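You operate a simulated robot arm through the tools that you are given. There is no shell and no other tool.

Carry out the task below with a simulated robot arm. There is one attempt and no reset: what you move stays moved.

TASK
Change the used disc in the strainer for a sound one.
Fine: ring out, the used green disc into the waste tub, the whole disc in, then the ring back on it.

The check looks at the end state, three seconds after you hand in, the way a careful person would. Anything else that was tipped, shoved, dropped, spilled or broken makes it a failure.

THE ROBOT
A 6-joint arm with a two-finger gripper, fixed in place. Base frame: the origin is on the floor under the middle of its stand, x ahead of it, y to its left, z up; the work surface is at about z = 740. Units: mm, degrees, N and s.
It reaches about 1417 mm from its shoulder. Its first joint turns from -166.0 to 166.0 degrees. Payload 3.43 kg.
The TCP is the grasp point between the finger pads, 20 mm short of the fingertips. In the tool frame z runs along the fingers and y along their closing line. The gripper opens to 190 mm; its body begins 248 mm behind the TCP.
Orientation is that of the tool frame in the base frame, as [roll, pitch, yaw] about the fixed x, y, z axes, in that order (R = Rz(yaw) Ry(pitch) Rx(roll)). With the fingers straight down and closing along the base's y, the tool's x points along the base's -x, its y along +y and its z along -z.

THE INTERFACE
- The arm moves only by the tool jog_arm. Its argument "deltas" is a list of rows, each a list of 3 entries, a list of its own where there are three numbers: the shift along the base's x, y, z in mm, then the turn, a rotation vector about the base's x, y, z in rad, then the opening, from 0 (shut) to 1 (fully open). In form: [[[dx, dy, dz], [rx, ry, rz], gripper], ...]. A call has 1 to 20 rows; each row shifts and turns the commanded pose from where the row before left it. Rows are played at 5 a second. More than 50 mm and 8.6 degrees between two rows, or a gripper value outside its range, and nothing of the call is played. A pose out of reach is approached as far as the arm can. The call stops where the force on the tool passes 40 N (or 10 N more than at its start, if that is more) or the arm is blocked; 0.2 s more then pass. The fingers move at their own pace (about 153 mm/s each) and stop on an object; they squeeze with about 43 N. The grip force told is the motor's: it shows also when the fingers shut on nothing. Time passes only in rows, and 0.2 s behind the last, so rows that do not move let the fingers close. The reply holds the time, the measured pose of the TCP, the force on the tool along the base axes, the opening and the grip force, in the units named above and with some noise, with the torque about the TCP (base axes, N m) and any sound that the robot's microphone picked up.
- Cameras (640 x 400 px; columns grow to the right, rows downward): "scene" is fixed at [398.1, -499.8, 1575.1]; the picture's right is [0.50, -0.86, 0.00], its down [-0.84, -0.49, -0.26] and it looks along [0.22, 0.13, -0.97] (base axes); focal length 214 px, centre (320, 200). "wrist" rides on the gripper at [70, -8, -288] in the tool frame; the picture's right is [0.12, 0.99, 0.00], its down [-0.96, 0.12, -0.25] and it looks along [-0.24, 0.03, 0.97] (tool axes); focal length 261 px, centre (320, 200). There is no depth. A picture from a camera that has moved, and an enlarged one, comes with that camera's place and axes in the base frame and with its lens.
- capture(camera): a new picture of that camera. No time passes.
- slide_trunk(by): moves the trunk up (or, below 0, down) by that many mm; the arm rides with it, the base frame stays. It gives what a move gives, with no picture.
- zoom(camera, box): a new picture of the part [left, top, right, bottom] of that camera's present view, enlarged. No time passes.
- sign_off(): hands the job in; it is judged then, once.

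Nothing tells you positions but the pictures and the camera data. Unless the task says otherwise, let go and move clear before handing in.

The tools are called after "Call:" as name(argument=value, ...) on one line, values as JSON. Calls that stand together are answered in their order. jog_arm: Moves the arm, as the interface text tells. Its arguments: {"type":"object","properties":{"deltas":{"type":"array","items":{"type":"array"}}},"required":["deltas"]} The other tools are called the same way: slide_trunk (by) moves the trunk up or down; capture (camera) takes a picture; zoom (camera, box) takes an enlarged picture of a part of a camera's view; sign_off () hands the job in.

At the start:

```text
time_s: 0.0
tool_pos: [667.1, -404.0, 1296.8]
tool_rot: [180.0, 0.0, 179.9]
force: [-0.5, -0.1, 0.0]
ft_torque: [0.0, 0.02, 0.02]
finger_gap: 189.8
finger_force: 0.0
trunk travel left (down, up): [-200.0, 240.0]
```

scene: 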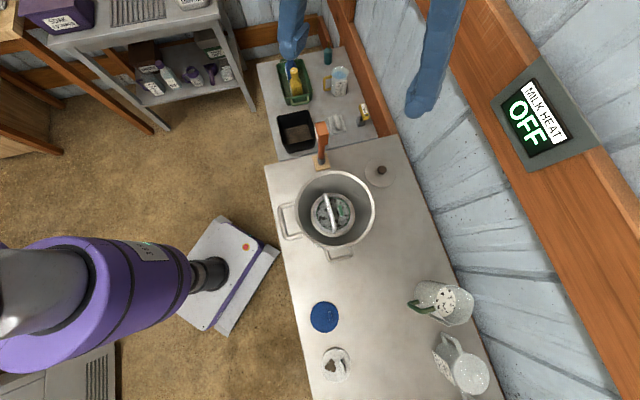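
wrist: 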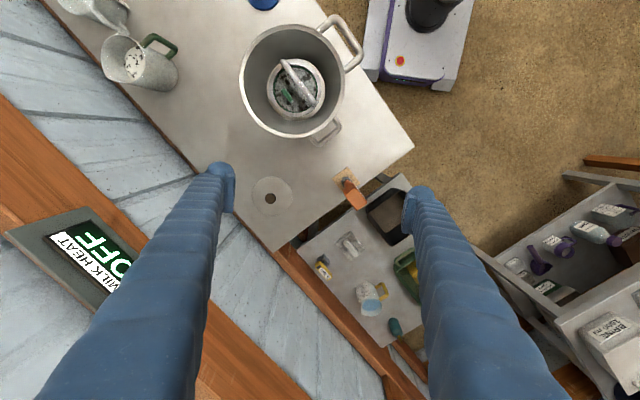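

I see a pot-like strainer on a bench with a ring (with a bar handle) inside, a black tub beyond, a disc on the bench, and other dairy items. I'll look closer at each part before moving.

Call:
zoom(camera="scene", box=[260, 150, 400, 270])

Call:
zoom(camera="scene", box=[250, 40, 400, 170])

Call:
zoom(camera="scene", box=[280, 260, 500, 400])

Call:
zoom(camera="wrist", box=[220, 0, 420, 220])

Call:
zoom(camera="wrist", box=[280, 160, 440, 360])

```text
3.33 times, centred on (330, 210) of scene
camera zoom: at [398.1, -499.8, 1575.1], right [0.5, -0.86, 0.0], down [-0.84, -0.49, -0.26], along [0.22, 0.13, -0.97], focal length 715 px, centre (287, 167)
```

zoom: 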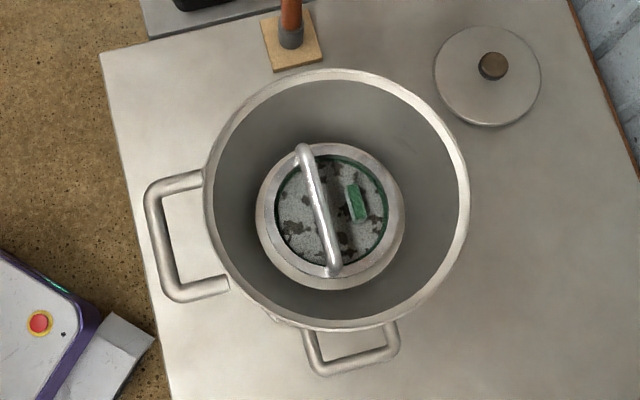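

```text
3.08 times, centred on (325, 105) of scene
camera zoom: at [398.1, -499.8, 1575.1], right [0.5, -0.86, 0.0], down [-0.84, -0.49, -0.26], along [0.22, 0.13, -0.97], focal length 660 px, centre (305, 492)
```

zoom: 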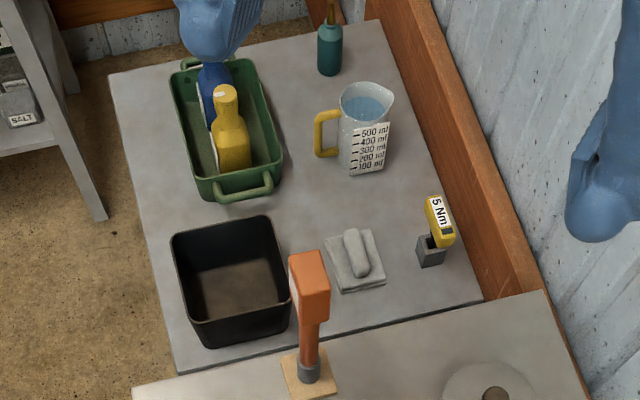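

```text
2.86 times, centred on (390, 330) of scene
camera zoom: at [398.1, -499.8, 1575.1], right [0.5, -0.86, 0.0], down [-0.84, -0.49, -0.26], along [0.22, 0.13, -0.97], focal length 613 px, centre (120, -171)
```

zoom: 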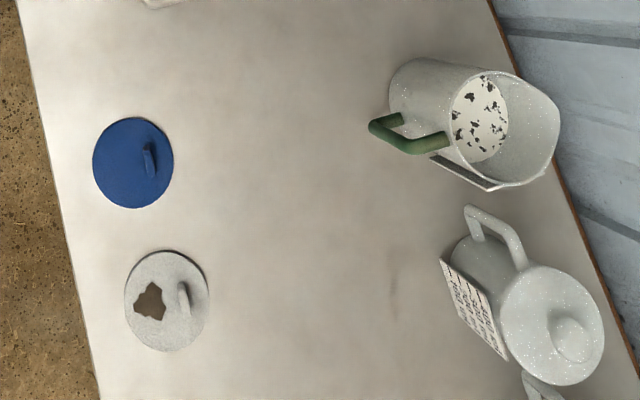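

```text
1.82 times, centred on (320, 110) of wrist
camera zoom: at [596.4, -414.5, 1582.5], right [-0.12, 0.99, 0.0], down [0.96, 0.12, 0.25], along [0.24, 0.03, -0.97], focal length 474 px, centre (320, 364)
```

zoom: 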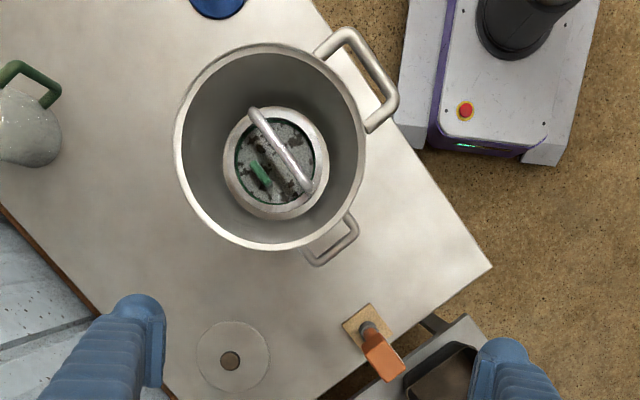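

```text
2.00 times, centred on (360, 260) of wrist
camera zoom: at [596.4, -414.5, 1582.5], right [-0.12, 0.99, 0.0], down [0.96, 0.12, 0.25], along [0.24, 0.03, -0.97], focal length 521 px, centre (240, 80)
```

zoom: 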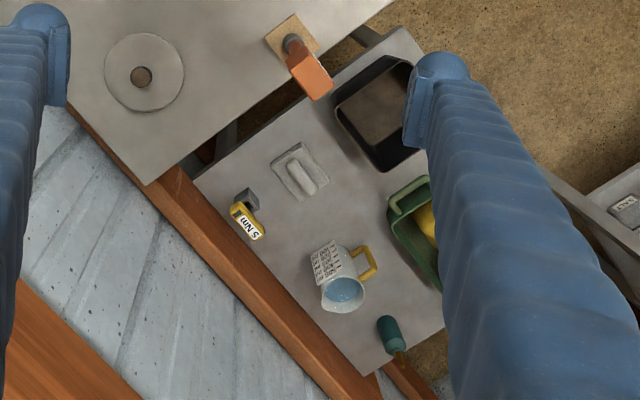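

The blue disc on the bench looks whole, the white one beside it is torn, and the strainer stands tall (rim near z 1079, ring near z 998, centre near x 511, y -475). I'll move over the strainer with the tool turned 45° to match the bar, then look.

Call:
jog_arm(deltas=[[[-26, -11.9, -7.8], [0, 0, 0.131], 1], [[-26, -11.9, -7.8], [0, 0, 0.131], 1], [[-26, -11.9, -7.8], [0, 0, 0.131], 1], [[-26, -11.9, -7.8], [0, 0, 0.131], 1], [[-26, -11.9, -7.8], [0, 0, 0.131], 1], [[-26, -11.9, -7.8], [0, 0, 0.131], 1], [[0, 0, 0], [0, 0, 0], 1]])

Call:
capture(camera="wrist")

Call:
capture(camera="scene")

```text
time_s: 1.6
tool_pos: [510.3, -476.8, 1247.3]
tool_rot: [179.9, 0.1, -134.8]
force: [-0.2, -0.8, 0.6]
ft_torque: [0.05, 0.02, -0.02]
finger_gap: 190.1
finger_force: 0.0
trunk travel left (down, up): [-200.0, 240.0]
```

```text
taken
camera wrist: at [466.3, -534.2, 1534.8], right [-0.79, 0.62, 0.0], down [0.6, 0.76, 0.25], along [0.15, 0.2, -0.97], focal length 261 px, centre (320, 200)
```

wrist: 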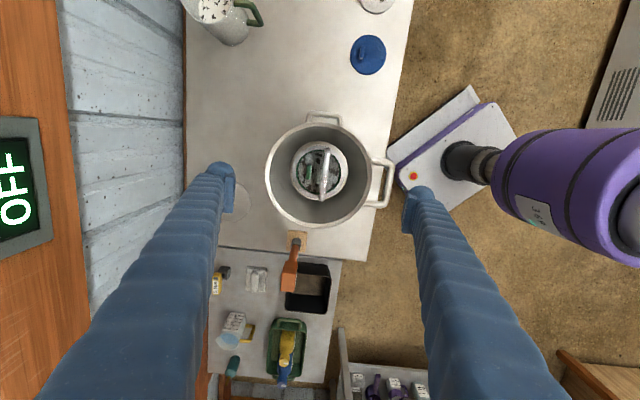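

```text
taken
```

scene: 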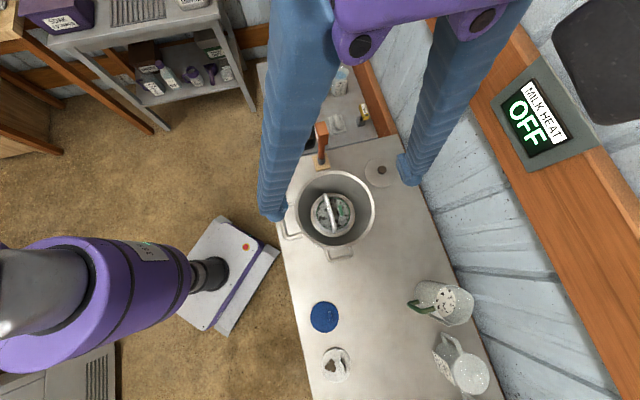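

The tool is above the strainer; I'll zoom for detail on the bar and the disc tab.

Call:
zoom(camera="wrist", box=[250, 110, 400, 230])

Call:
zoom(camera="wrist", box=[200, 220, 350, 390])

Call:
zoom(camera="scene", box=[290, 165, 380, 265])

```text
3.33 times, centred on (325, 170) of wrist
camera zoom: at [466.3, -534.2, 1534.8], right [-0.79, 0.62, 0.0], down [0.6, 0.76, 0.25], along [0.15, 0.2, -0.97], focal length 869 px, centre (303, 300)
```

zoom: 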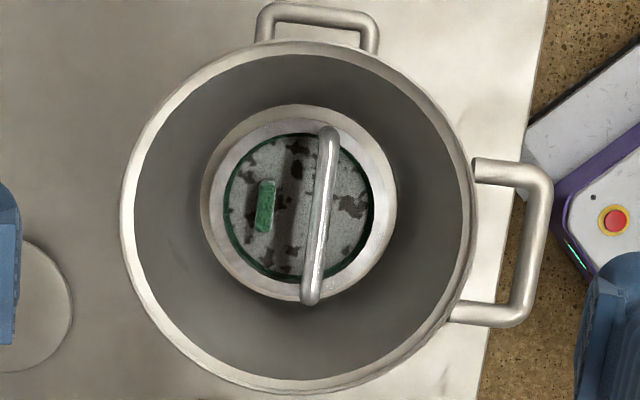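

```text
2.35 times, centred on (275, 305) of wrist
camera zoom: at [466.3, -534.2, 1534.8], right [-0.79, 0.62, 0.0], down [0.6, 0.76, 0.25], along [0.15, 0.2, -0.97], focal length 613 px, centre (426, -47)
```

zoom: 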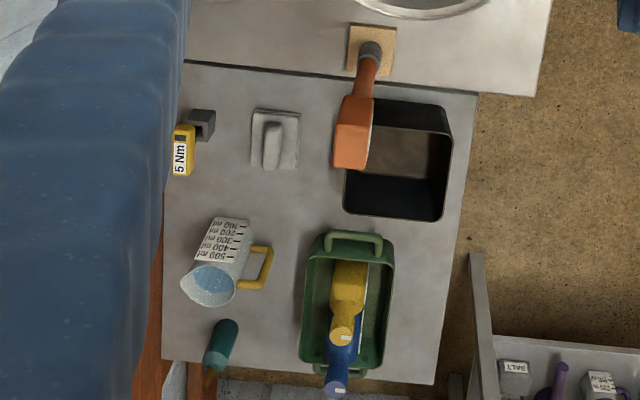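

```text
4.00 times, centred on (335, 215) of scene
camera zoom: at [398.1, -499.8, 1575.1], right [0.5, -0.86, 0.0], down [-0.84, -0.49, -0.26], along [0.22, 0.13, -0.97], focal length 858 px, centre (260, 140)
```

zoom: 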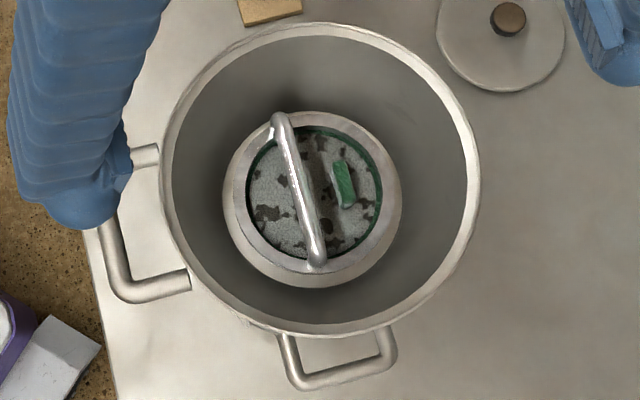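

The bar handle sits about at (505, -467, z≈1035) running at 45°, and the green disc's tab is on the other side of centre with its top near z 1010. I'll narrow the fingers and come down above the rim for a closer look.

Call:
jog_arm(deltas=[[[-1, 2.5, -25], [0, 0, 0], 0.25], [[-1, 2.5, -25], [0, 0, 0], 0.25], [[-1, 2.5, -25], [0, 0, 0], 0.25], [[-1, 2, -25], [0, 0, 0], 0.25], [[0, 0, -20], [0, 0, 0], 0.25], [[0, 0, 0], [0, 0, 0], 0.25]])

Call:
capture(camera="wrist")

Call:
zoom(camera="scene", box=[270, 120, 420, 270])

```text
time_s: 3.0
tool_pos: [505.7, -465.7, 1131.8]
tool_rot: [179.9, 0.0, -135.0]
force: [-0.3, -0.6, -0.3]
ft_torque: [-0.01, 0.01, -0.02]
finger_gap: 48.0
finger_force: 0.2
trunk travel left (down, up): [-200.0, 240.0]
```

```text
taken
camera wrist: at [461.2, -523.5, 1417.5], right [-0.79, 0.62, 0.0], down [0.6, 0.76, 0.25], along [0.15, 0.19, -0.97], focal length 261 px, centre (320, 200)
```

wrist: 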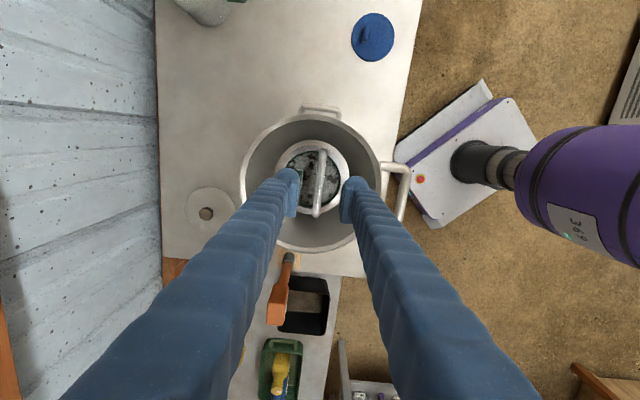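

```text
2.67 times, centred on (345, 195) of scene
camera zoom: at [398.1, -499.8, 1575.1], right [0.5, -0.86, 0.0], down [-0.84, -0.49, -0.26], along [0.22, 0.13, -0.97], focal length 572 px, centre (253, 213)
```

zoom: 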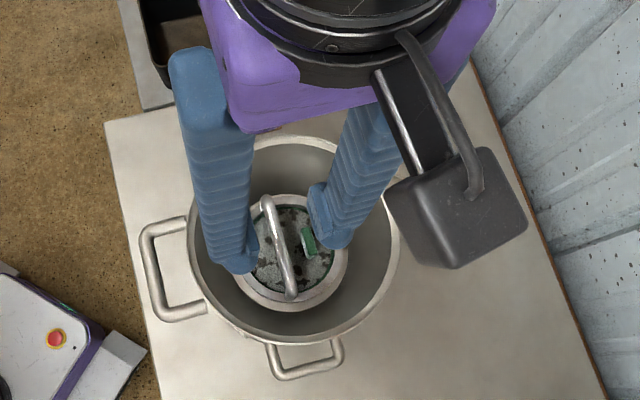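

Call:
zoom(camera="wrist", box=[240, 100, 420, 260])

```text
2.50 times, centred on (330, 180) of wrist
camera zoom: at [461.2, -523.5, 1417.5], right [-0.79, 0.62, 0.0], down [0.6, 0.76, 0.25], along [0.15, 0.19, -0.97], focal length 652 px, centre (295, 250)
```

zoom: 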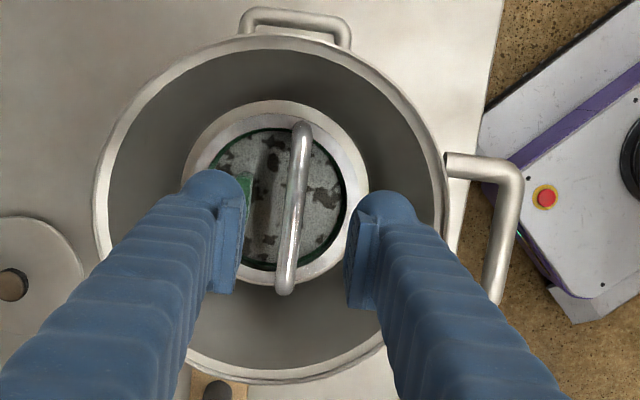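

The fingers straddle the bar and are lined up with it (bar at z≈1036). I'll narrow them slightly and go down until the pads surround the bar, then close.

Call:
jog_arm(deltas=[[[0, 0, -10], [0, 0, 0], 0.18], [[0, 0, -20], [0, 0, 0], 0.18], [[0, 0, -20], [0, 0, 0], 0.18], [[0, 0, -20], [0, 0, 0], 0.18], [[0, 0, -10], [0, 0, 0], 0.18], [[0, 0, -8], [0, 0, 0], 0.18], [[0, 0, 0], [0, 0, 0], 0.18]])

Call:
zoom(camera="wrist", box=[240, 100, 420, 260])

Call:
zoom(camera="scene", box=[280, 150, 390, 270])

```text
time_s: 4.6
tool_pos: [506.1, -466.6, 1044.5]
tool_rot: [-179.8, 0.0, -134.8]
force: [-0.4, -1.0, 23.2]
ft_torque: [-0.51, -0.49, 0.0]
finger_gap: 34.8
finger_force: 0.7
trunk travel left (down, up): [-200.0, 240.0]
```

```text
2.50 times, centred on (330, 180) of wrist
camera zoom: at [461.0, -523.0, 1331.0], right [-0.79, 0.62, 0.0], down [0.6, 0.76, 0.25], along [0.15, 0.19, -0.97], focal length 652 px, centre (295, 250)
```

zoom: 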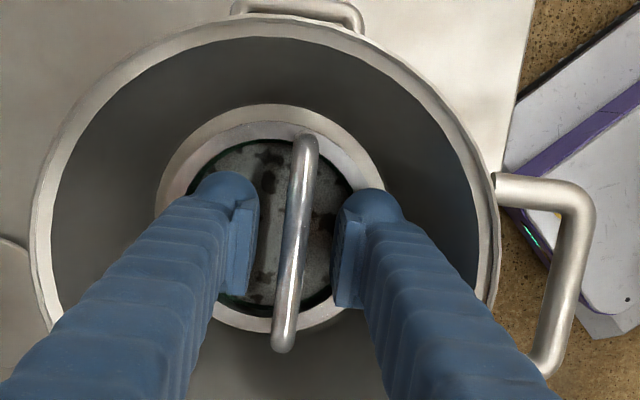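

```text
3.33 times, centred on (335, 210) of scene
camera zoom: at [398.1, -499.8, 1575.1], right [0.5, -0.86, 0.0], down [-0.84, -0.49, -0.26], along [0.22, 0.13, -0.97], focal length 715 px, centre (270, 167)
```

zoom: 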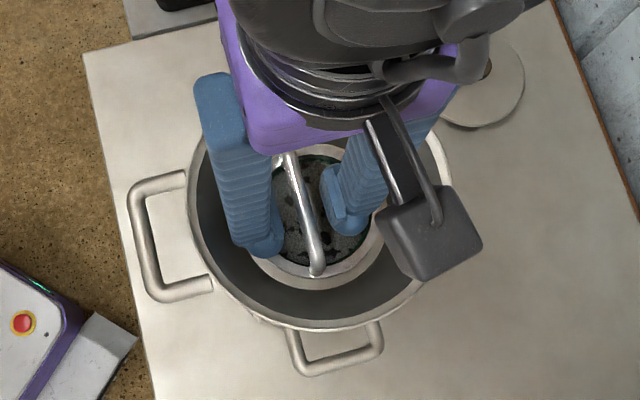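

The fingertip on the tab side is resting on the green tab (≈23 N, offset matches), so the tab top is near z 1024. I'll rise 4 mm to unload it and close on the bar, which is about at TCP height.

Call:
jog_arm(deltas=[[[0, 0, 4], [0, 0, 0], 0.18], [[0, 0, 0], [0, 0, 0], 0.18], [[0, 0, 0], [0, 0, 0], 0.0], [[0, 0, 0], [0, 0, 0], 0.0], [[0, 0, 0], [0, 0, 0], 0.0]])

Call:
zoom(camera="wrist", box=[240, 100, 420, 260])

```text
time_s: 5.8
tool_pos: [505.9, -465.9, 1047.5]
tool_rot: [-179.9, 0.0, -134.9]
force: [0.1, -0.5, 0.3]
ft_torque: [0.03, 0.01, 0.02]
finger_gap: 6.6
finger_force: 40.3
trunk travel left (down, up): [-200.0, 240.0]
```

```text
2.50 times, centred on (330, 180) of wrist
camera zoom: at [462.2, -523.6, 1332.4], right [-0.79, 0.62, 0.0], down [0.6, 0.76, 0.25], along [0.15, 0.2, -0.97], focal length 652 px, centre (295, 250)
```

zoom: 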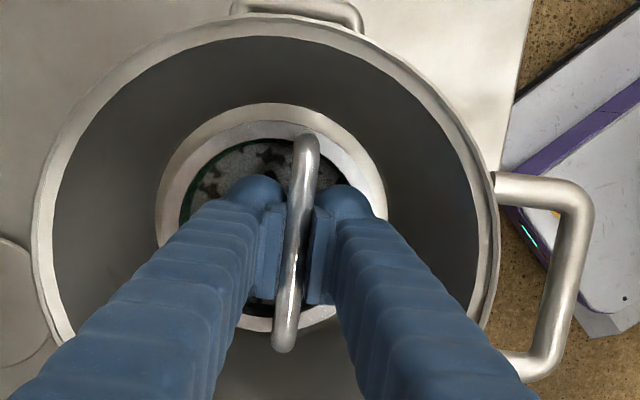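

The fingers hold the bar (gap 6.6, 40 N). I'll lift slowly and check that the ring comes and the disc stays.

Call:
jog_arm(deltas=[[[0, 0, 4], [0, 0, 0], 0.0], [[0, 0, 6], [0, 0, 0], 0.0], [[0, 0, 10], [0, 0, 0], 0.0], [[0, 0, 0], [0, 0, 0], 0.0]])

Call:
zoom(camera="wrist", box=[240, 100, 420, 260])

Call:
zoom(camera="scene", box=[280, 150, 390, 270])

```text
time_s: 6.8
tool_pos: [506.5, -468.4, 1072.1]
tool_rot: [-179.5, 0.0, -134.9]
force: [1.2, 1.0, 38.8]
ft_torque: [0.14, -0.14, 0.01]
finger_gap: 6.0
finger_force: 34.7
trunk travel left (down, up): [-200.0, 240.0]
```

```text
2.50 times, centred on (330, 180) of wrist
camera zoom: at [460.3, -522.8, 1357.4], right [-0.79, 0.62, -0.01], down [0.6, 0.76, 0.25], along [0.16, 0.19, -0.97], focal length 652 px, centre (295, 250)
```

zoom: 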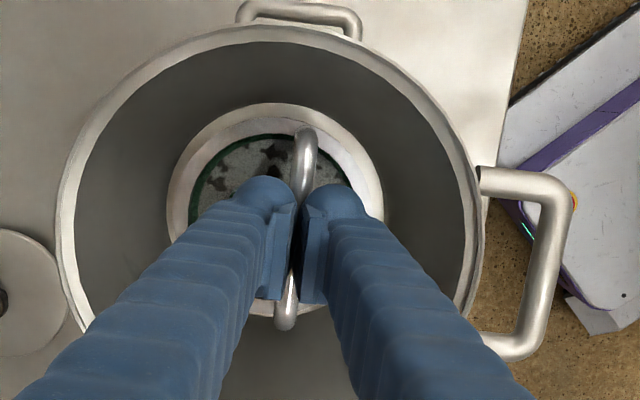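

```text
3.33 times, centred on (335, 210) of scene
camera zoom: at [398.1, -499.8, 1575.1], right [0.5, -0.86, 0.0], down [-0.84, -0.49, -0.26], along [0.22, 0.13, -0.97], focal length 715 px, centre (270, 167)
```

zoom: 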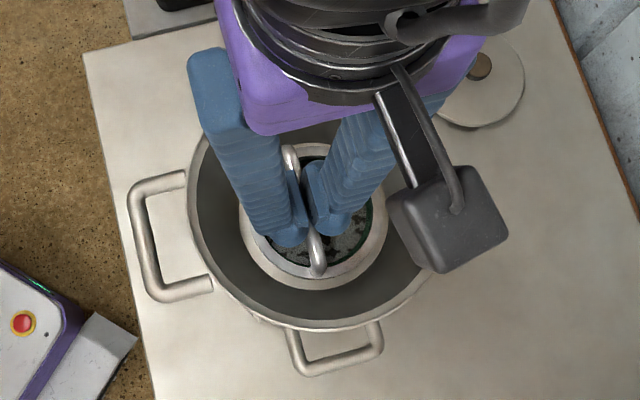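

The tool rose but the bar seems to have slid through the fingers rather than lifting with them. I'll pause without moving and look at the state again.

Call:
jog_arm(deltas=[[[0, 0, 0], [0, 0, 0], 0.0], [[0, 0, 0], [0, 0, 0], 0.0]])

Call:
zoom(camera="wrist", box=[270, 130, 380, 210])

Call:
zoom(camera="scene", box=[300, 180, 370, 240])

```text
time_s: 7.2
tool_pos: [506.9, -468.1, 1070.5]
tool_rot: [-179.5, 0.1, -135.0]
force: [-4.7, 4.9, 19.7]
ft_torque: [0.09, 0.17, 0.01]
finger_gap: 5.9
finger_force: 33.9
trunk travel left (down, up): [-200.0, 240.0]
stopped in row 2: the force on the tool passed its limit at 52 N (the readings are from after the stop); the commanded pose is now the measured one
```

```text
5.00 times, centred on (325, 170) of wrist
camera zoom: at [460.8, -522.9, 1357.7], right [-0.79, 0.62, -0.01], down [0.6, 0.76, 0.25], along [0.16, 0.19, -0.97], focal length 1303 px, centre (295, 350)
```

zoom: 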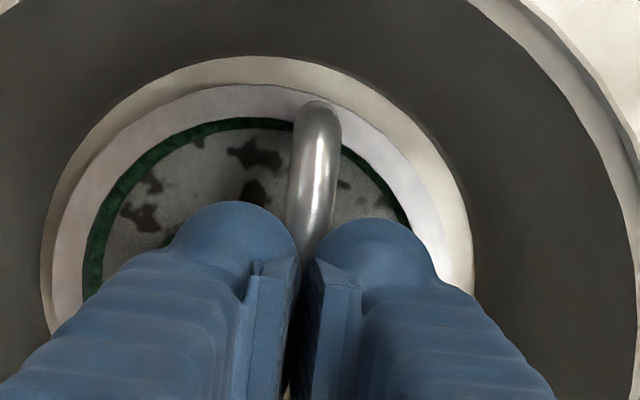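

```text
6.67 times, centred on (335, 210) of scene
camera zoom: at [398.1, -499.8, 1575.1], right [0.5, -0.86, 0.0], down [-0.84, -0.49, -0.26], along [0.22, 0.13, -0.97], focal length 1430 px, centre (220, 133)
```

zoom: 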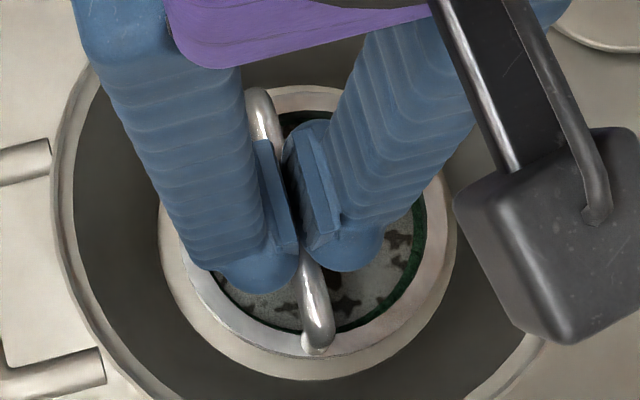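

The ring stayed in its seat and the bar slid through the pads by about 20 mm. I'll open, go back down to have the bar mid-pad, re-grip, and lift in 1-2 mm steps while reading the force.

Call:
jog_arm(deltas=[[[0, 0, 2], [0, 0, 0], 0.18], [[0, 0, 0], [0, 0, 0], 0.18], [[-1, 2.2, -8], [0, 0, 0], 0.18], [[0, 0, -8], [0, 0, 0], 0.18], [[0, 0, -9], [0, 0, 0], 0.18], [[0, 0, 0], [0, 0, 0], 0.18]])

Call:
zoom(camera="wrist", box=[270, 120, 400, 240])

```text
time_s: 8.6
tool_pos: [508.4, -467.3, 1044.0]
tool_rot: [-179.7, -0.1, -134.9]
force: [-0.4, 0.6, -0.5]
ft_torque: [0.02, -0.02, -0.02]
finger_gap: 34.4
finger_force: 0.0
trunk travel left (down, up): [-200.0, 240.0]
```

```text
3.33 times, centred on (335, 180) of wrist
camera zoom: at [461.8, -522.2, 1332.5], right [-0.79, 0.62, -0.01], down [0.6, 0.76, 0.25], along [0.16, 0.19, -0.97], focal length 869 px, centre (270, 267)
```

zoom: 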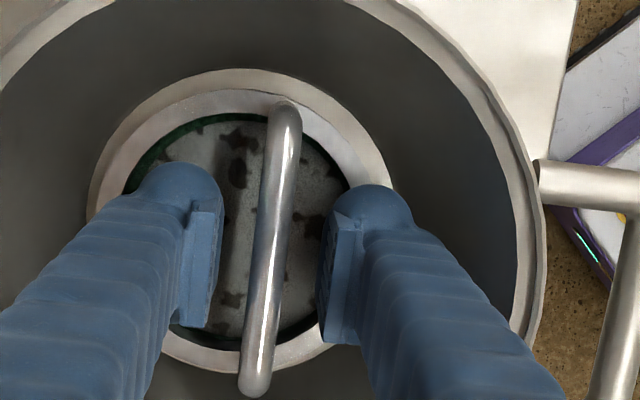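

Call:
jog_arm(deltas=[[[0, 0, 0], [0, 0, 0], 0.0], [[0, 0, 0], [0, 0, 0], 0.0], [[0, 0, 0], [0, 0, 0], 0.0]])

Call:
jog_arm(deltas=[[[0, 0, 2], [0, 0, 0], 0.0]])

Call:
jog_arm(deltas=[[[0, 0, 2], [0, 0, 0], 0.0]])

Call:
zoom(camera="wrist", box=[270, 120, 400, 240])

```text
time_s: 9.4
tool_pos: [508.0, -466.2, 1045.8]
tool_rot: [-179.7, 0.1, -134.9]
force: [-0.2, 0.2, 0.3]
ft_torque: [0.05, 0.01, 0.0]
finger_gap: 6.8
finger_force: 40.4
trunk travel left (down, up): [-200.0, 240.0]
```

```text
time_s: 9.8
tool_pos: [507.3, -465.3, 1048.2]
tool_rot: [-179.7, 0.1, -134.9]
force: [-0.1, -0.5, -1.8]
ft_torque: [0.01, -0.02, -0.03]
finger_gap: 6.9
finger_force: 40.5
trunk travel left (down, up): [-200.0, 240.0]
```

```text
time_s: 10.2
tool_pos: [506.7, -466.1, 1049.3]
tool_rot: [-179.7, 0.0, -134.9]
force: [-0.1, -0.3, -1.9]
ft_torque: [0.01, 0.05, 0.01]
finger_gap: 6.9
finger_force: 40.7
trunk travel left (down, up): [-200.0, 240.0]
```

```text
3.33 times, centred on (335, 180) of wrist
camera zoom: at [461.4, -522.1, 1336.7], right [-0.79, 0.62, -0.01], down [0.6, 0.76, 0.25], along [0.16, 0.19, -0.97], focal length 869 px, centre (270, 267)
```

zoom: 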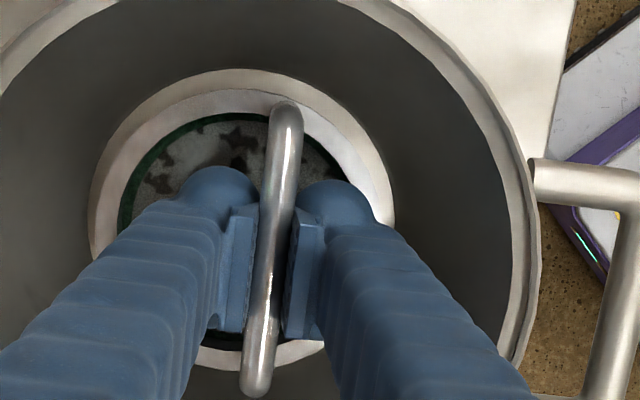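

This time the force is only about -2 N while rising, as if the ring is coming up freely. I'll continue in small steps.

Call:
jog_arm(deltas=[[[0, 0, 2], [0, 0, 0], 0.0]])

Call:
jog_arm(deltas=[[[0, 0, 2], [0, 0, 0], 0.0]])

Call:
jog_arm(deltas=[[[0, 0, 2], [0, 0, 0], 0.0]])

Call:
zoom(camera="wrist", box=[270, 120, 400, 240])

Call:
zoom(camera="scene", box=[300, 180, 370, 240])

```text
time_s: 10.6
tool_pos: [506.9, -465.0, 1052.9]
tool_rot: [-179.7, -0.1, -134.9]
force: [0.4, -0.7, -2.0]
ft_torque: [-0.01, 0.0, -0.02]
finger_gap: 6.5
finger_force: 40.3
trunk travel left (down, up): [-200.0, 240.0]
```

```text
time_s: 11.0
tool_pos: [507.1, -466.1, 1054.0]
tool_rot: [-179.7, -0.1, -134.9]
force: [0.3, 0.5, -1.3]
ft_torque: [0.01, 0.04, -0.03]
finger_gap: 6.8
finger_force: 40.8
trunk travel left (down, up): [-200.0, 240.0]
```

```text
time_s: 11.4
tool_pos: [506.7, -466.4, 1056.9]
tool_rot: [-179.7, 0.0, -134.8]
force: [-0.4, 0.1, -1.6]
ft_torque: [0.03, 0.02, -0.01]
finger_gap: 6.8
finger_force: 40.6
trunk travel left (down, up): [-200.0, 240.0]
```

```text
3.33 times, centred on (335, 180) of wrist
camera zoom: at [461.4, -522.1, 1343.2], right [-0.79, 0.62, -0.01], down [0.6, 0.76, 0.25], along [0.16, 0.19, -0.97], focal length 869 px, centre (270, 267)
```

zoom: 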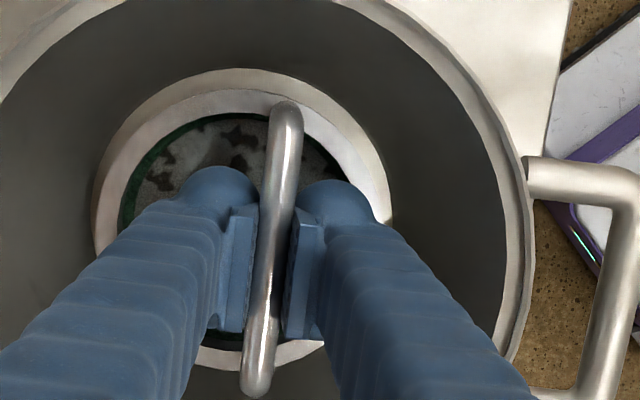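

```text
6.67 times, centred on (335, 210) of scene
camera zoom: at [398.1, -499.8, 1575.1], right [0.5, -0.86, 0.0], down [-0.84, -0.49, -0.26], along [0.22, 0.13, -0.97], focal length 1430 px, centre (220, 133)
```

zoom: 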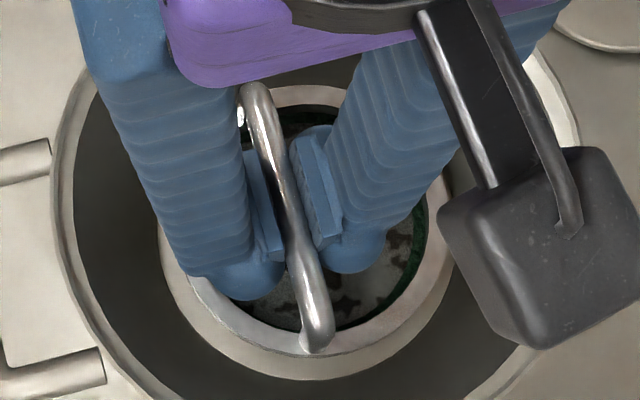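

The ring is now rising with the gripper (weight ≈ 1.7 N). I'll keep lifting gently and check.

Call:
jog_arm(deltas=[[[0, 0, 2], [0, 0, 0], 0.0], [[0, 0, 2], [0, 0, 0], 0.0]])

Call:
jog_arm(deltas=[[[0, 0, 2], [0, 0, 0], 0.0], [[0, 0, 2], [0, 0, 0], 0.0]])

Call:
jog_arm(deltas=[[[0, 0, 2], [0, 0, 0], 0.0], [[0, 0, 2], [0, 0, 0], 0.0]])

Call:
zoom(camera="wrist", box=[270, 120, 400, 240])

Call:
zoom(camera="scene", box=[300, 180, 370, 240])

```text
time_s: 12.0
tool_pos: [507.7, -465.6, 1060.1]
tool_rot: [-179.7, 0.1, -134.9]
force: [-0.2, 0.2, -1.6]
ft_torque: [0.06, 0.0, 0.02]
finger_gap: 6.8
finger_force: 40.4
trunk travel left (down, up): [-200.0, 240.0]
```

```text
time_s: 12.6
tool_pos: [505.5, -465.3, 1063.5]
tool_rot: [-179.7, 0.1, -134.9]
force: [0.3, -0.4, -1.7]
ft_torque: [0.0, 0.02, -0.01]
finger_gap: 6.7
finger_force: 40.0
trunk travel left (down, up): [-200.0, 240.0]
```

```text
time_s: 13.2
tool_pos: [507.1, -466.3, 1068.7]
tool_rot: [-179.7, 0.0, -134.9]
force: [-0.2, 0.2, -2.3]
ft_torque: [-0.03, 0.02, 0.04]
finger_gap: 6.7
finger_force: 40.4
trunk travel left (down, up): [-200.0, 240.0]
```

```text
3.33 times, centred on (335, 180) of wrist
camera zoom: at [461.6, -522.1, 1354.7], right [-0.79, 0.62, -0.01], down [0.6, 0.76, 0.25], along [0.16, 0.19, -0.97], focal length 869 px, centre (270, 267)
```

zoom: 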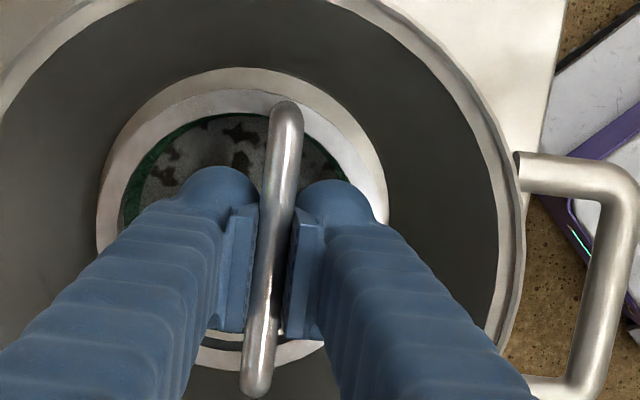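

```text
6.67 times, centred on (335, 210) of scene
camera zoom: at [398.1, -499.8, 1575.1], right [0.5, -0.86, 0.0], down [-0.84, -0.49, -0.26], along [0.22, 0.13, -0.97], focal length 1430 px, centre (220, 133)
```

zoom: 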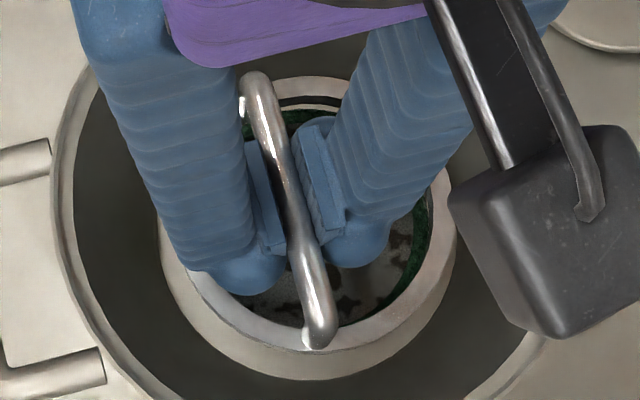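

The ring is clear of its seat and the disc remains below. I'll raise it straight out past the rim.

Call:
jog_arm(deltas=[[[0, 0, 4], [0, 0, 0], 0.0], [[0, 0, 5], [0, 0, 0], 0.0], [[0, 0, 6], [0, 0, 0], 0.0], [[0, 0, 8], [0, 0, 0], 0.0], [[0, 0, 10], [0, 0, 0], 0.0], [[0, 0, 12], [0, 0, 0], 0.0], [[0, 0, 12], [0, 0, 0], 0.0], [[0, 0, 12], [0, 0, 0], 0.0], [[0, 0, 12], [0, 0, 0], 0.0], [[0, 0, 12], [0, 0, 0], 0.0], [[0, 0, 12], [0, 0, 0], 0.0], [[0, 0, 12], [0, 0, 0], 0.0], [[0, 0, 12], [0, 0, 0], 0.0], [[0, 0, 12], [0, 0, 0], 0.0]])

Call:
capture(camera="wrist")

Call:
capture(camera="scene")

```text
time_s: 16.2
tool_pos: [506.3, -465.9, 1209.0]
tool_rot: [-179.7, 0.0, -135.0]
force: [0.0, -1.8, -1.2]
ft_torque: [0.01, 0.0, 0.0]
finger_gap: 6.4
finger_force: 40.6
trunk travel left (down, up): [-200.0, 240.0]
```

```text
taken
camera wrist: at [461.1, -521.7, 1495.9], right [-0.79, 0.62, -0.01], down [0.6, 0.76, 0.25], along [0.16, 0.19, -0.97], focal length 261 px, centre (320, 200)
```

wrist: 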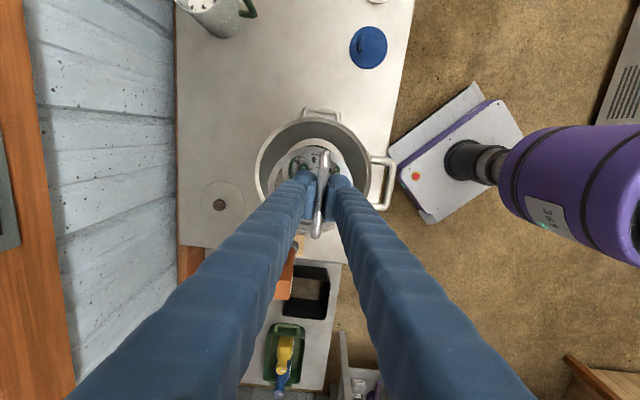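

```text
taken
```

scene: 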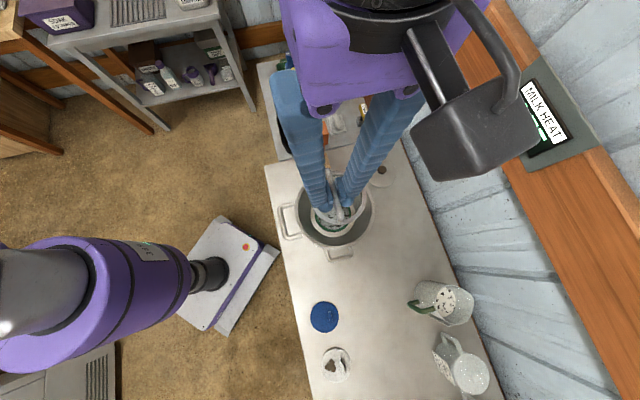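

The ring hangs freely above the rim. I'll carry it to the empty patch of bench near (410, -715), clear of the discs, mugs and strainer.

Call:
jog_arm(deltas=[[[-9.6, -24.9, 0], [0, 0, 0], 0.0], [[-9.6, -24.9, 0], [0, 0, 0], 0.0], [[-9.6, -24.9, 0], [0, 0, 0], 0.0], [[-9.6, -24.9, 0], [0, 0, 0], 0.0], [[-9.6, -24.9, 0], [0, 0, 0], 0.0], [[-9.6, -24.9, 0], [0, 0, 0], 0.0], [[-9.6, -24.9, 0], [0, 0, 0], 0.0], [[-9.6, -24.9, 0], [0, 0, 0], 0.0], [[-9.6, -24.9, 0], [0, 0, 0], 0.0], [[-9.6, -24.9, 0], [0, 0, 0], 0.0], [[0, 0, -20], [0, 0, 0], 0.0], [[0, 0, -30], [0, 0, 0], 0.0], [[0, 0, -30], [0, 0, 0], 0.0], [[0, 0, -30], [0, 0, 0], 0.0], [[0, 0, -30], [0, 0, 0], 0.0], [[0, 0, 0], [0, 0, 0], 0.0]])

Call:
capture(camera="wrist")

Call:
capture(camera="scene")

```text
time_s: 19.6
tool_pos: [411.4, -714.8, 1068.9]
tool_rot: [-179.6, 0.0, -134.9]
force: [0.2, -0.4, -2.7]
ft_torque: [0.05, -0.01, -0.02]
finger_gap: 6.8
finger_force: 40.6
trunk travel left (down, up): [-200.0, 240.0]
```

```text
taken
camera wrist: at [365.8, -771.1, 1355.0], right [-0.79, 0.62, -0.01], down [0.6, 0.76, 0.25], along [0.16, 0.19, -0.97], focal length 261 px, centre (320, 200)
```

wrist: 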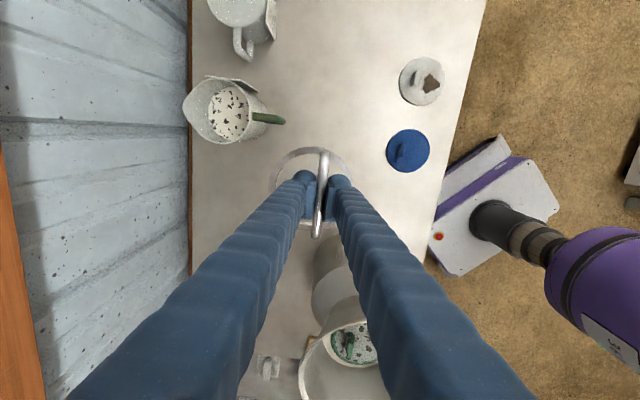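

```text
taken
```

scene: 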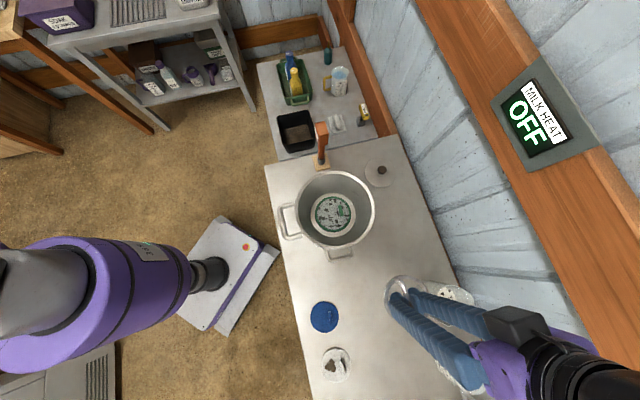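

The spot below is clear. I'll lower toward the bench, slowing near contact.

Call:
jog_arm(deltas=[[[0, 0, -25], [0, 0, 0], 0.0], [[0, 0, -25], [0, 0, 0], 0.0], [[0, 0, -25], [0, 0, 0], 0.0], [[0, 0, -25], [0, 0, 0], 0.0], [[0, 0, -25], [0, 0, 0], 0.0], [[0, 0, -25], [0, 0, 0], 0.0], [[0, 0, -25], [0, 0, 0], 0.0], [[0, 0, -25], [0, 0, 0], 0.0], [[0, 0, -20], [0, 0, 0], 0.0], [[0, 0, -15], [0, 0, 0], 0.0], [[0, 0, 0], [0, 0, 0], 0.0]])

Call:
capture(camera="wrist")

Call:
capture(camera="scene")

```text
time_s: 22.0
tool_pos: [410.5, -716.5, 833.4]
tool_rot: [-179.7, 0.0, -134.8]
force: [-0.3, -0.9, -1.7]
ft_torque: [0.01, 0.0, 0.01]
finger_gap: 6.7
finger_force: 40.5
trunk travel left (down, up): [-200.0, 240.0]
```

```text
taken
camera wrist: at [365.2, -771.8, 1120.7], right [-0.79, 0.62, -0.01], down [0.6, 0.76, 0.25], along [0.16, 0.19, -0.97], focal length 261 px, centre (320, 200)
```

wrist: 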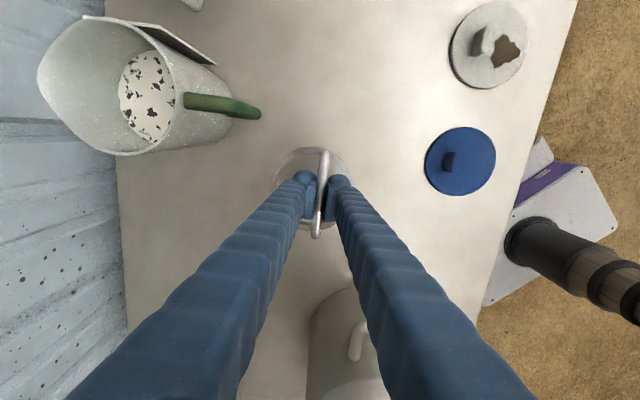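

```text
taken
```

scene: 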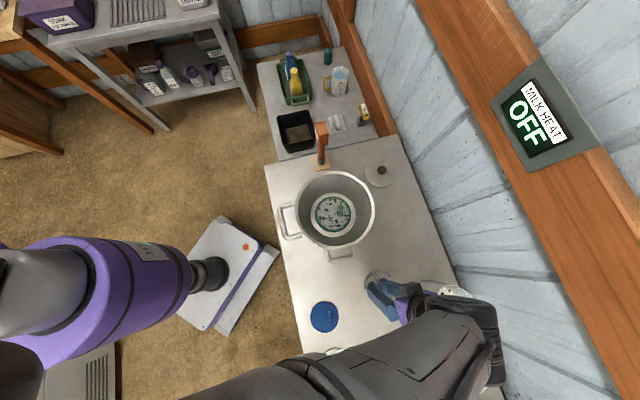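

Call:
jog_arm(deltas=[[[0, 0, -6], [0, 0, 0], 0.0], [[0, 0, -6], [0, 0, 0], 0.0], [[0, 0, -6], [0, 0, 0], 0.0], [[0, 0, -4], [0, 0, 0], 0.0]])

Call:
zoom(camera="wrist", box=[260, 120, 380, 240])

Call:
zoom(camera="wrist", box=[400, 0, 540, 210])

```text
time_s: 23.0
tool_pos: [410.6, -716.3, 812.2]
tool_rot: [-179.7, 0.0, -134.9]
force: [0.3, 0.4, -2.5]
ft_torque: [-0.02, -0.01, 0.0]
finger_gap: 6.8
finger_force: 40.4
trunk travel left (down, up): [-200.0, 240.0]
```

```text
3.33 times, centred on (320, 180) of wrist
camera zoom: at [365.0, -772.5, 1099.0], right [-0.79, 0.62, -0.01], down [0.6, 0.76, 0.25], along [0.16, 0.19, -0.97], focal length 869 px, centre (320, 267)
```

zoom: 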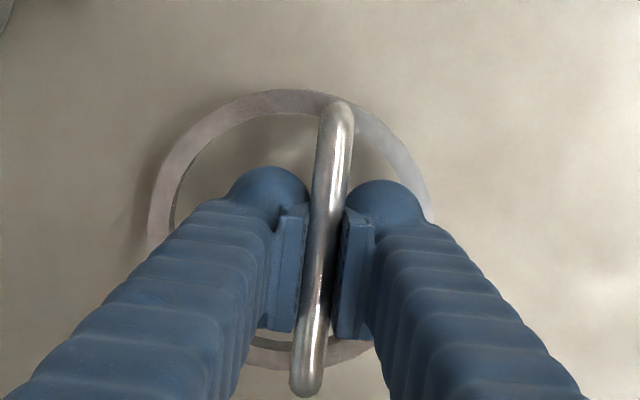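

```text
1.90 times, centred on (470, 105) of wrist
camera zoom: at [365.0, -772.5, 1099.0], right [-0.79, 0.62, -0.01], down [0.6, 0.76, 0.25], along [0.16, 0.19, -0.97], focal length 496 px, centre (34, 381)
```

zoom: 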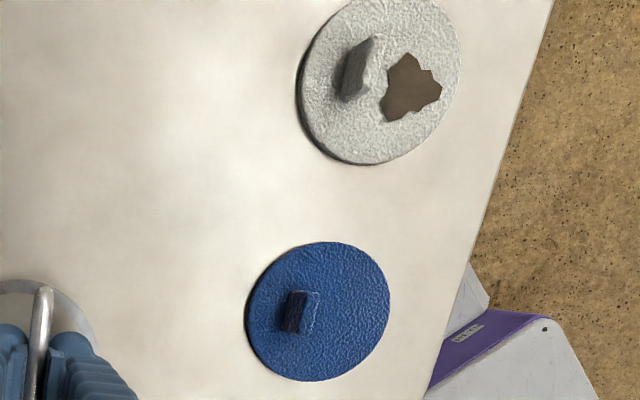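

Call:
jog_arm(deltas=[[[0, 0, -4], [0, 0, 0], 0.0], [[0, 0, -3], [0, 0, 0], 0.0], [[0, 0, -3], [0, 0, 0], 0.0], [[0, 0, -3], [0, 0, 0], 0.0]])

Call:
jog_arm(deltas=[[[0, 0, -2], [0, 0, 0], 0.0], [[0, 0, -2], [0, 0, 0], 0.0]])

Call:
jog_arm(deltas=[[[0, 0, -2], [0, 0, 0], 0.0], [[0, 0, -2], [0, 0, 0], 0.0]])

Call:
zoom(camera="wrist", box=[260, 120, 380, 240])

```text
time_s: 24.0
tool_pos: [410.7, -715.0, 799.5]
tool_rot: [-179.7, 0.0, -134.9]
force: [0.3, -0.5, -0.9]
ft_torque: [0.03, 0.0, 0.03]
finger_gap: 6.8
finger_force: 40.4
trunk travel left (down, up): [-200.0, 240.0]
```

```text
time_s: 24.6
tool_pos: [410.8, -715.7, 796.7]
tool_rot: [-179.7, -0.1, -134.9]
force: [-0.3, 0.0, -2.5]
ft_torque: [0.03, 0.05, -0.01]
finger_gap: 6.7
finger_force: 40.3
trunk travel left (down, up): [-200.0, 240.0]
```

```text
time_s: 25.2
tool_pos: [410.3, -715.6, 791.4]
tool_rot: [-179.7, -0.1, -134.9]
force: [-0.3, 0.1, -1.8]
ft_torque: [0.01, 0.01, -0.01]
finger_gap: 6.9
finger_force: 40.4
trunk travel left (down, up): [-200.0, 240.0]
```

```text
3.33 times, centred on (320, 180) of wrist
camera zoom: at [365.1, -771.1, 1077.5], right [-0.79, 0.62, -0.01], down [0.6, 0.76, 0.25], along [0.16, 0.19, -0.97], focal length 869 px, centre (320, 267)
```

zoom: 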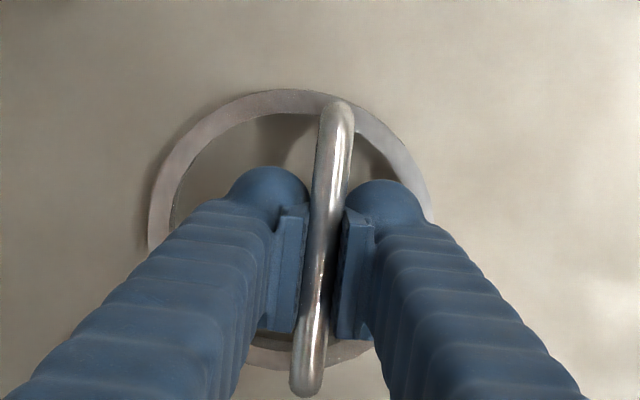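

Call:
jog_arm(deltas=[[[0, 0, -2], [0, 0, 0], 0.0]])

Call:
jog_arm(deltas=[[[0, 0, -2], [0, 0, 0], 0.0]])

Call:
jog_arm(deltas=[[[0, 0, -2], [0, 0, 0], 0.0]])

Call:
jog_arm(deltas=[[[0, 0, -2], [0, 0, 0], 0.0]])

```text
time_s: 25.6
tool_pos: [410.3, -713.8, 790.1]
tool_rot: [-179.7, 0.0, -134.9]
force: [-0.2, 1.6, -0.6]
ft_torque: [-0.02, 0.0, 0.0]
finger_gap: 6.5
finger_force: 40.6
trunk travel left (down, up): [-200.0, 240.0]
```

```text
time_s: 26.0
tool_pos: [410.5, -715.7, 787.8]
tool_rot: [-179.7, 0.0, -134.9]
force: [-0.3, -0.1, -1.3]
ft_torque: [0.03, 0.01, 0.0]
finger_gap: 6.7
finger_force: 41.1
trunk travel left (down, up): [-200.0, 240.0]
```

```text
time_s: 26.4
tool_pos: [410.6, -715.9, 785.9]
tool_rot: [-179.7, 0.0, -134.8]
force: [-0.5, 0.7, -1.8]
ft_torque: [-0.01, 0.05, 0.0]
finger_gap: 6.7
finger_force: 40.9
trunk travel left (down, up): [-200.0, 240.0]
```

```text
time_s: 26.8
tool_pos: [410.7, -716.1, 783.3]
tool_rot: [-179.8, -0.1, -134.9]
force: [-0.4, 1.0, 0.6]
ft_torque: [-0.06, -0.09, 0.02]
finger_gap: 6.8
finger_force: 40.4
trunk travel left (down, up): [-200.0, 240.0]
```

Call:
jog_arm(deltas=[[[0, 0, -1], [0, 0, 0], 0.0]])

Call:
jog_arm(deltas=[[[0, 0, -1], [0, 0, 0], 0.0]])

Call:
zoom(camera="wrist", box=[260, 120, 380, 240])

```text
time_s: 27.2
tool_pos: [410.9, -715.4, 782.0]
tool_rot: [-179.6, 0.1, -134.9]
force: [-1.0, 1.7, 4.3]
ft_torque: [-0.03, 0.01, -0.03]
finger_gap: 6.7
finger_force: 40.9
trunk travel left (down, up): [-200.0, 240.0]
```

```text
time_s: 27.6
tool_pos: [410.9, -715.0, 782.2]
tool_rot: [-179.6, 0.0, -134.9]
force: [-0.6, 1.8, 10.4]
ft_torque: [0.15, -0.19, -0.02]
finger_gap: 6.6
finger_force: 40.7
trunk travel left (down, up): [-200.0, 240.0]
```

```text
3.33 times, centred on (320, 180) of wrist
camera zoom: at [365.2, -771.1, 1069.2], right [-0.79, 0.62, -0.01], down [0.6, 0.76, 0.25], along [0.16, 0.19, -0.97], focal length 869 px, centre (320, 267)
```

zoom: 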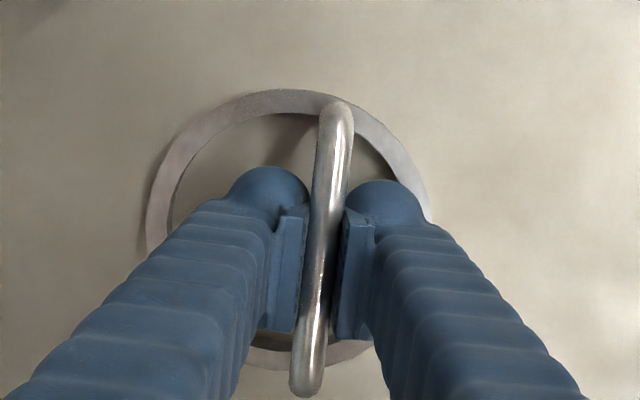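

The ring is down on the bench (contact at TCP z ≈ 782). I'll ease off 1 mm, open, and rise straight up.

Call:
jog_arm(deltas=[[[0, 0, 1], [0, 0, 0], 0.0], [[0, 0, 0], [0, 0, 0], 0.1], [[0, 0, 0], [0, 0, 0], 0.18], [[0, 0, 0], [0, 0, 0], 0.18], [[0, 0, 5], [0, 0, 0], 0.18], [[0, 0, 10], [0, 0, 0], 0.18], [[0, 0, 20], [0, 0, 0], 0.18], [[0, 0, 30], [0, 0, 0], 0.18], [[0, 0, 40], [0, 0, 0], 0.18], [[0, 0, 40], [0, 0, 0], 0.18], [[0, 0, 0], [0, 0, 0], 0.18]])

Call:
capture(camera="wrist")

```text
time_s: 30.0
tool_pos: [411.1, -715.1, 928.4]
tool_rot: [-179.8, 0.0, -134.9]
force: [-0.2, -0.2, -0.3]
ft_torque: [-0.07, 0.0, -0.01]
finger_gap: 34.2
finger_force: 0.1
trunk travel left (down, up): [-200.0, 240.0]
```

```text
taken
camera wrist: at [365.2, -770.6, 1214.5], right [-0.79, 0.62, -0.01], down [0.6, 0.76, 0.25], along [0.16, 0.19, -0.97], focal length 261 px, centre (320, 200)
```

wrist: 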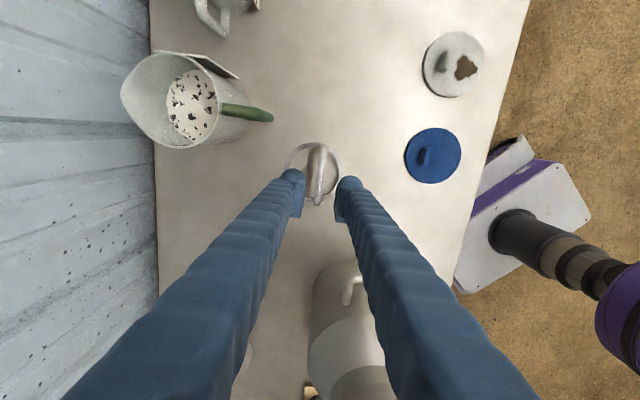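

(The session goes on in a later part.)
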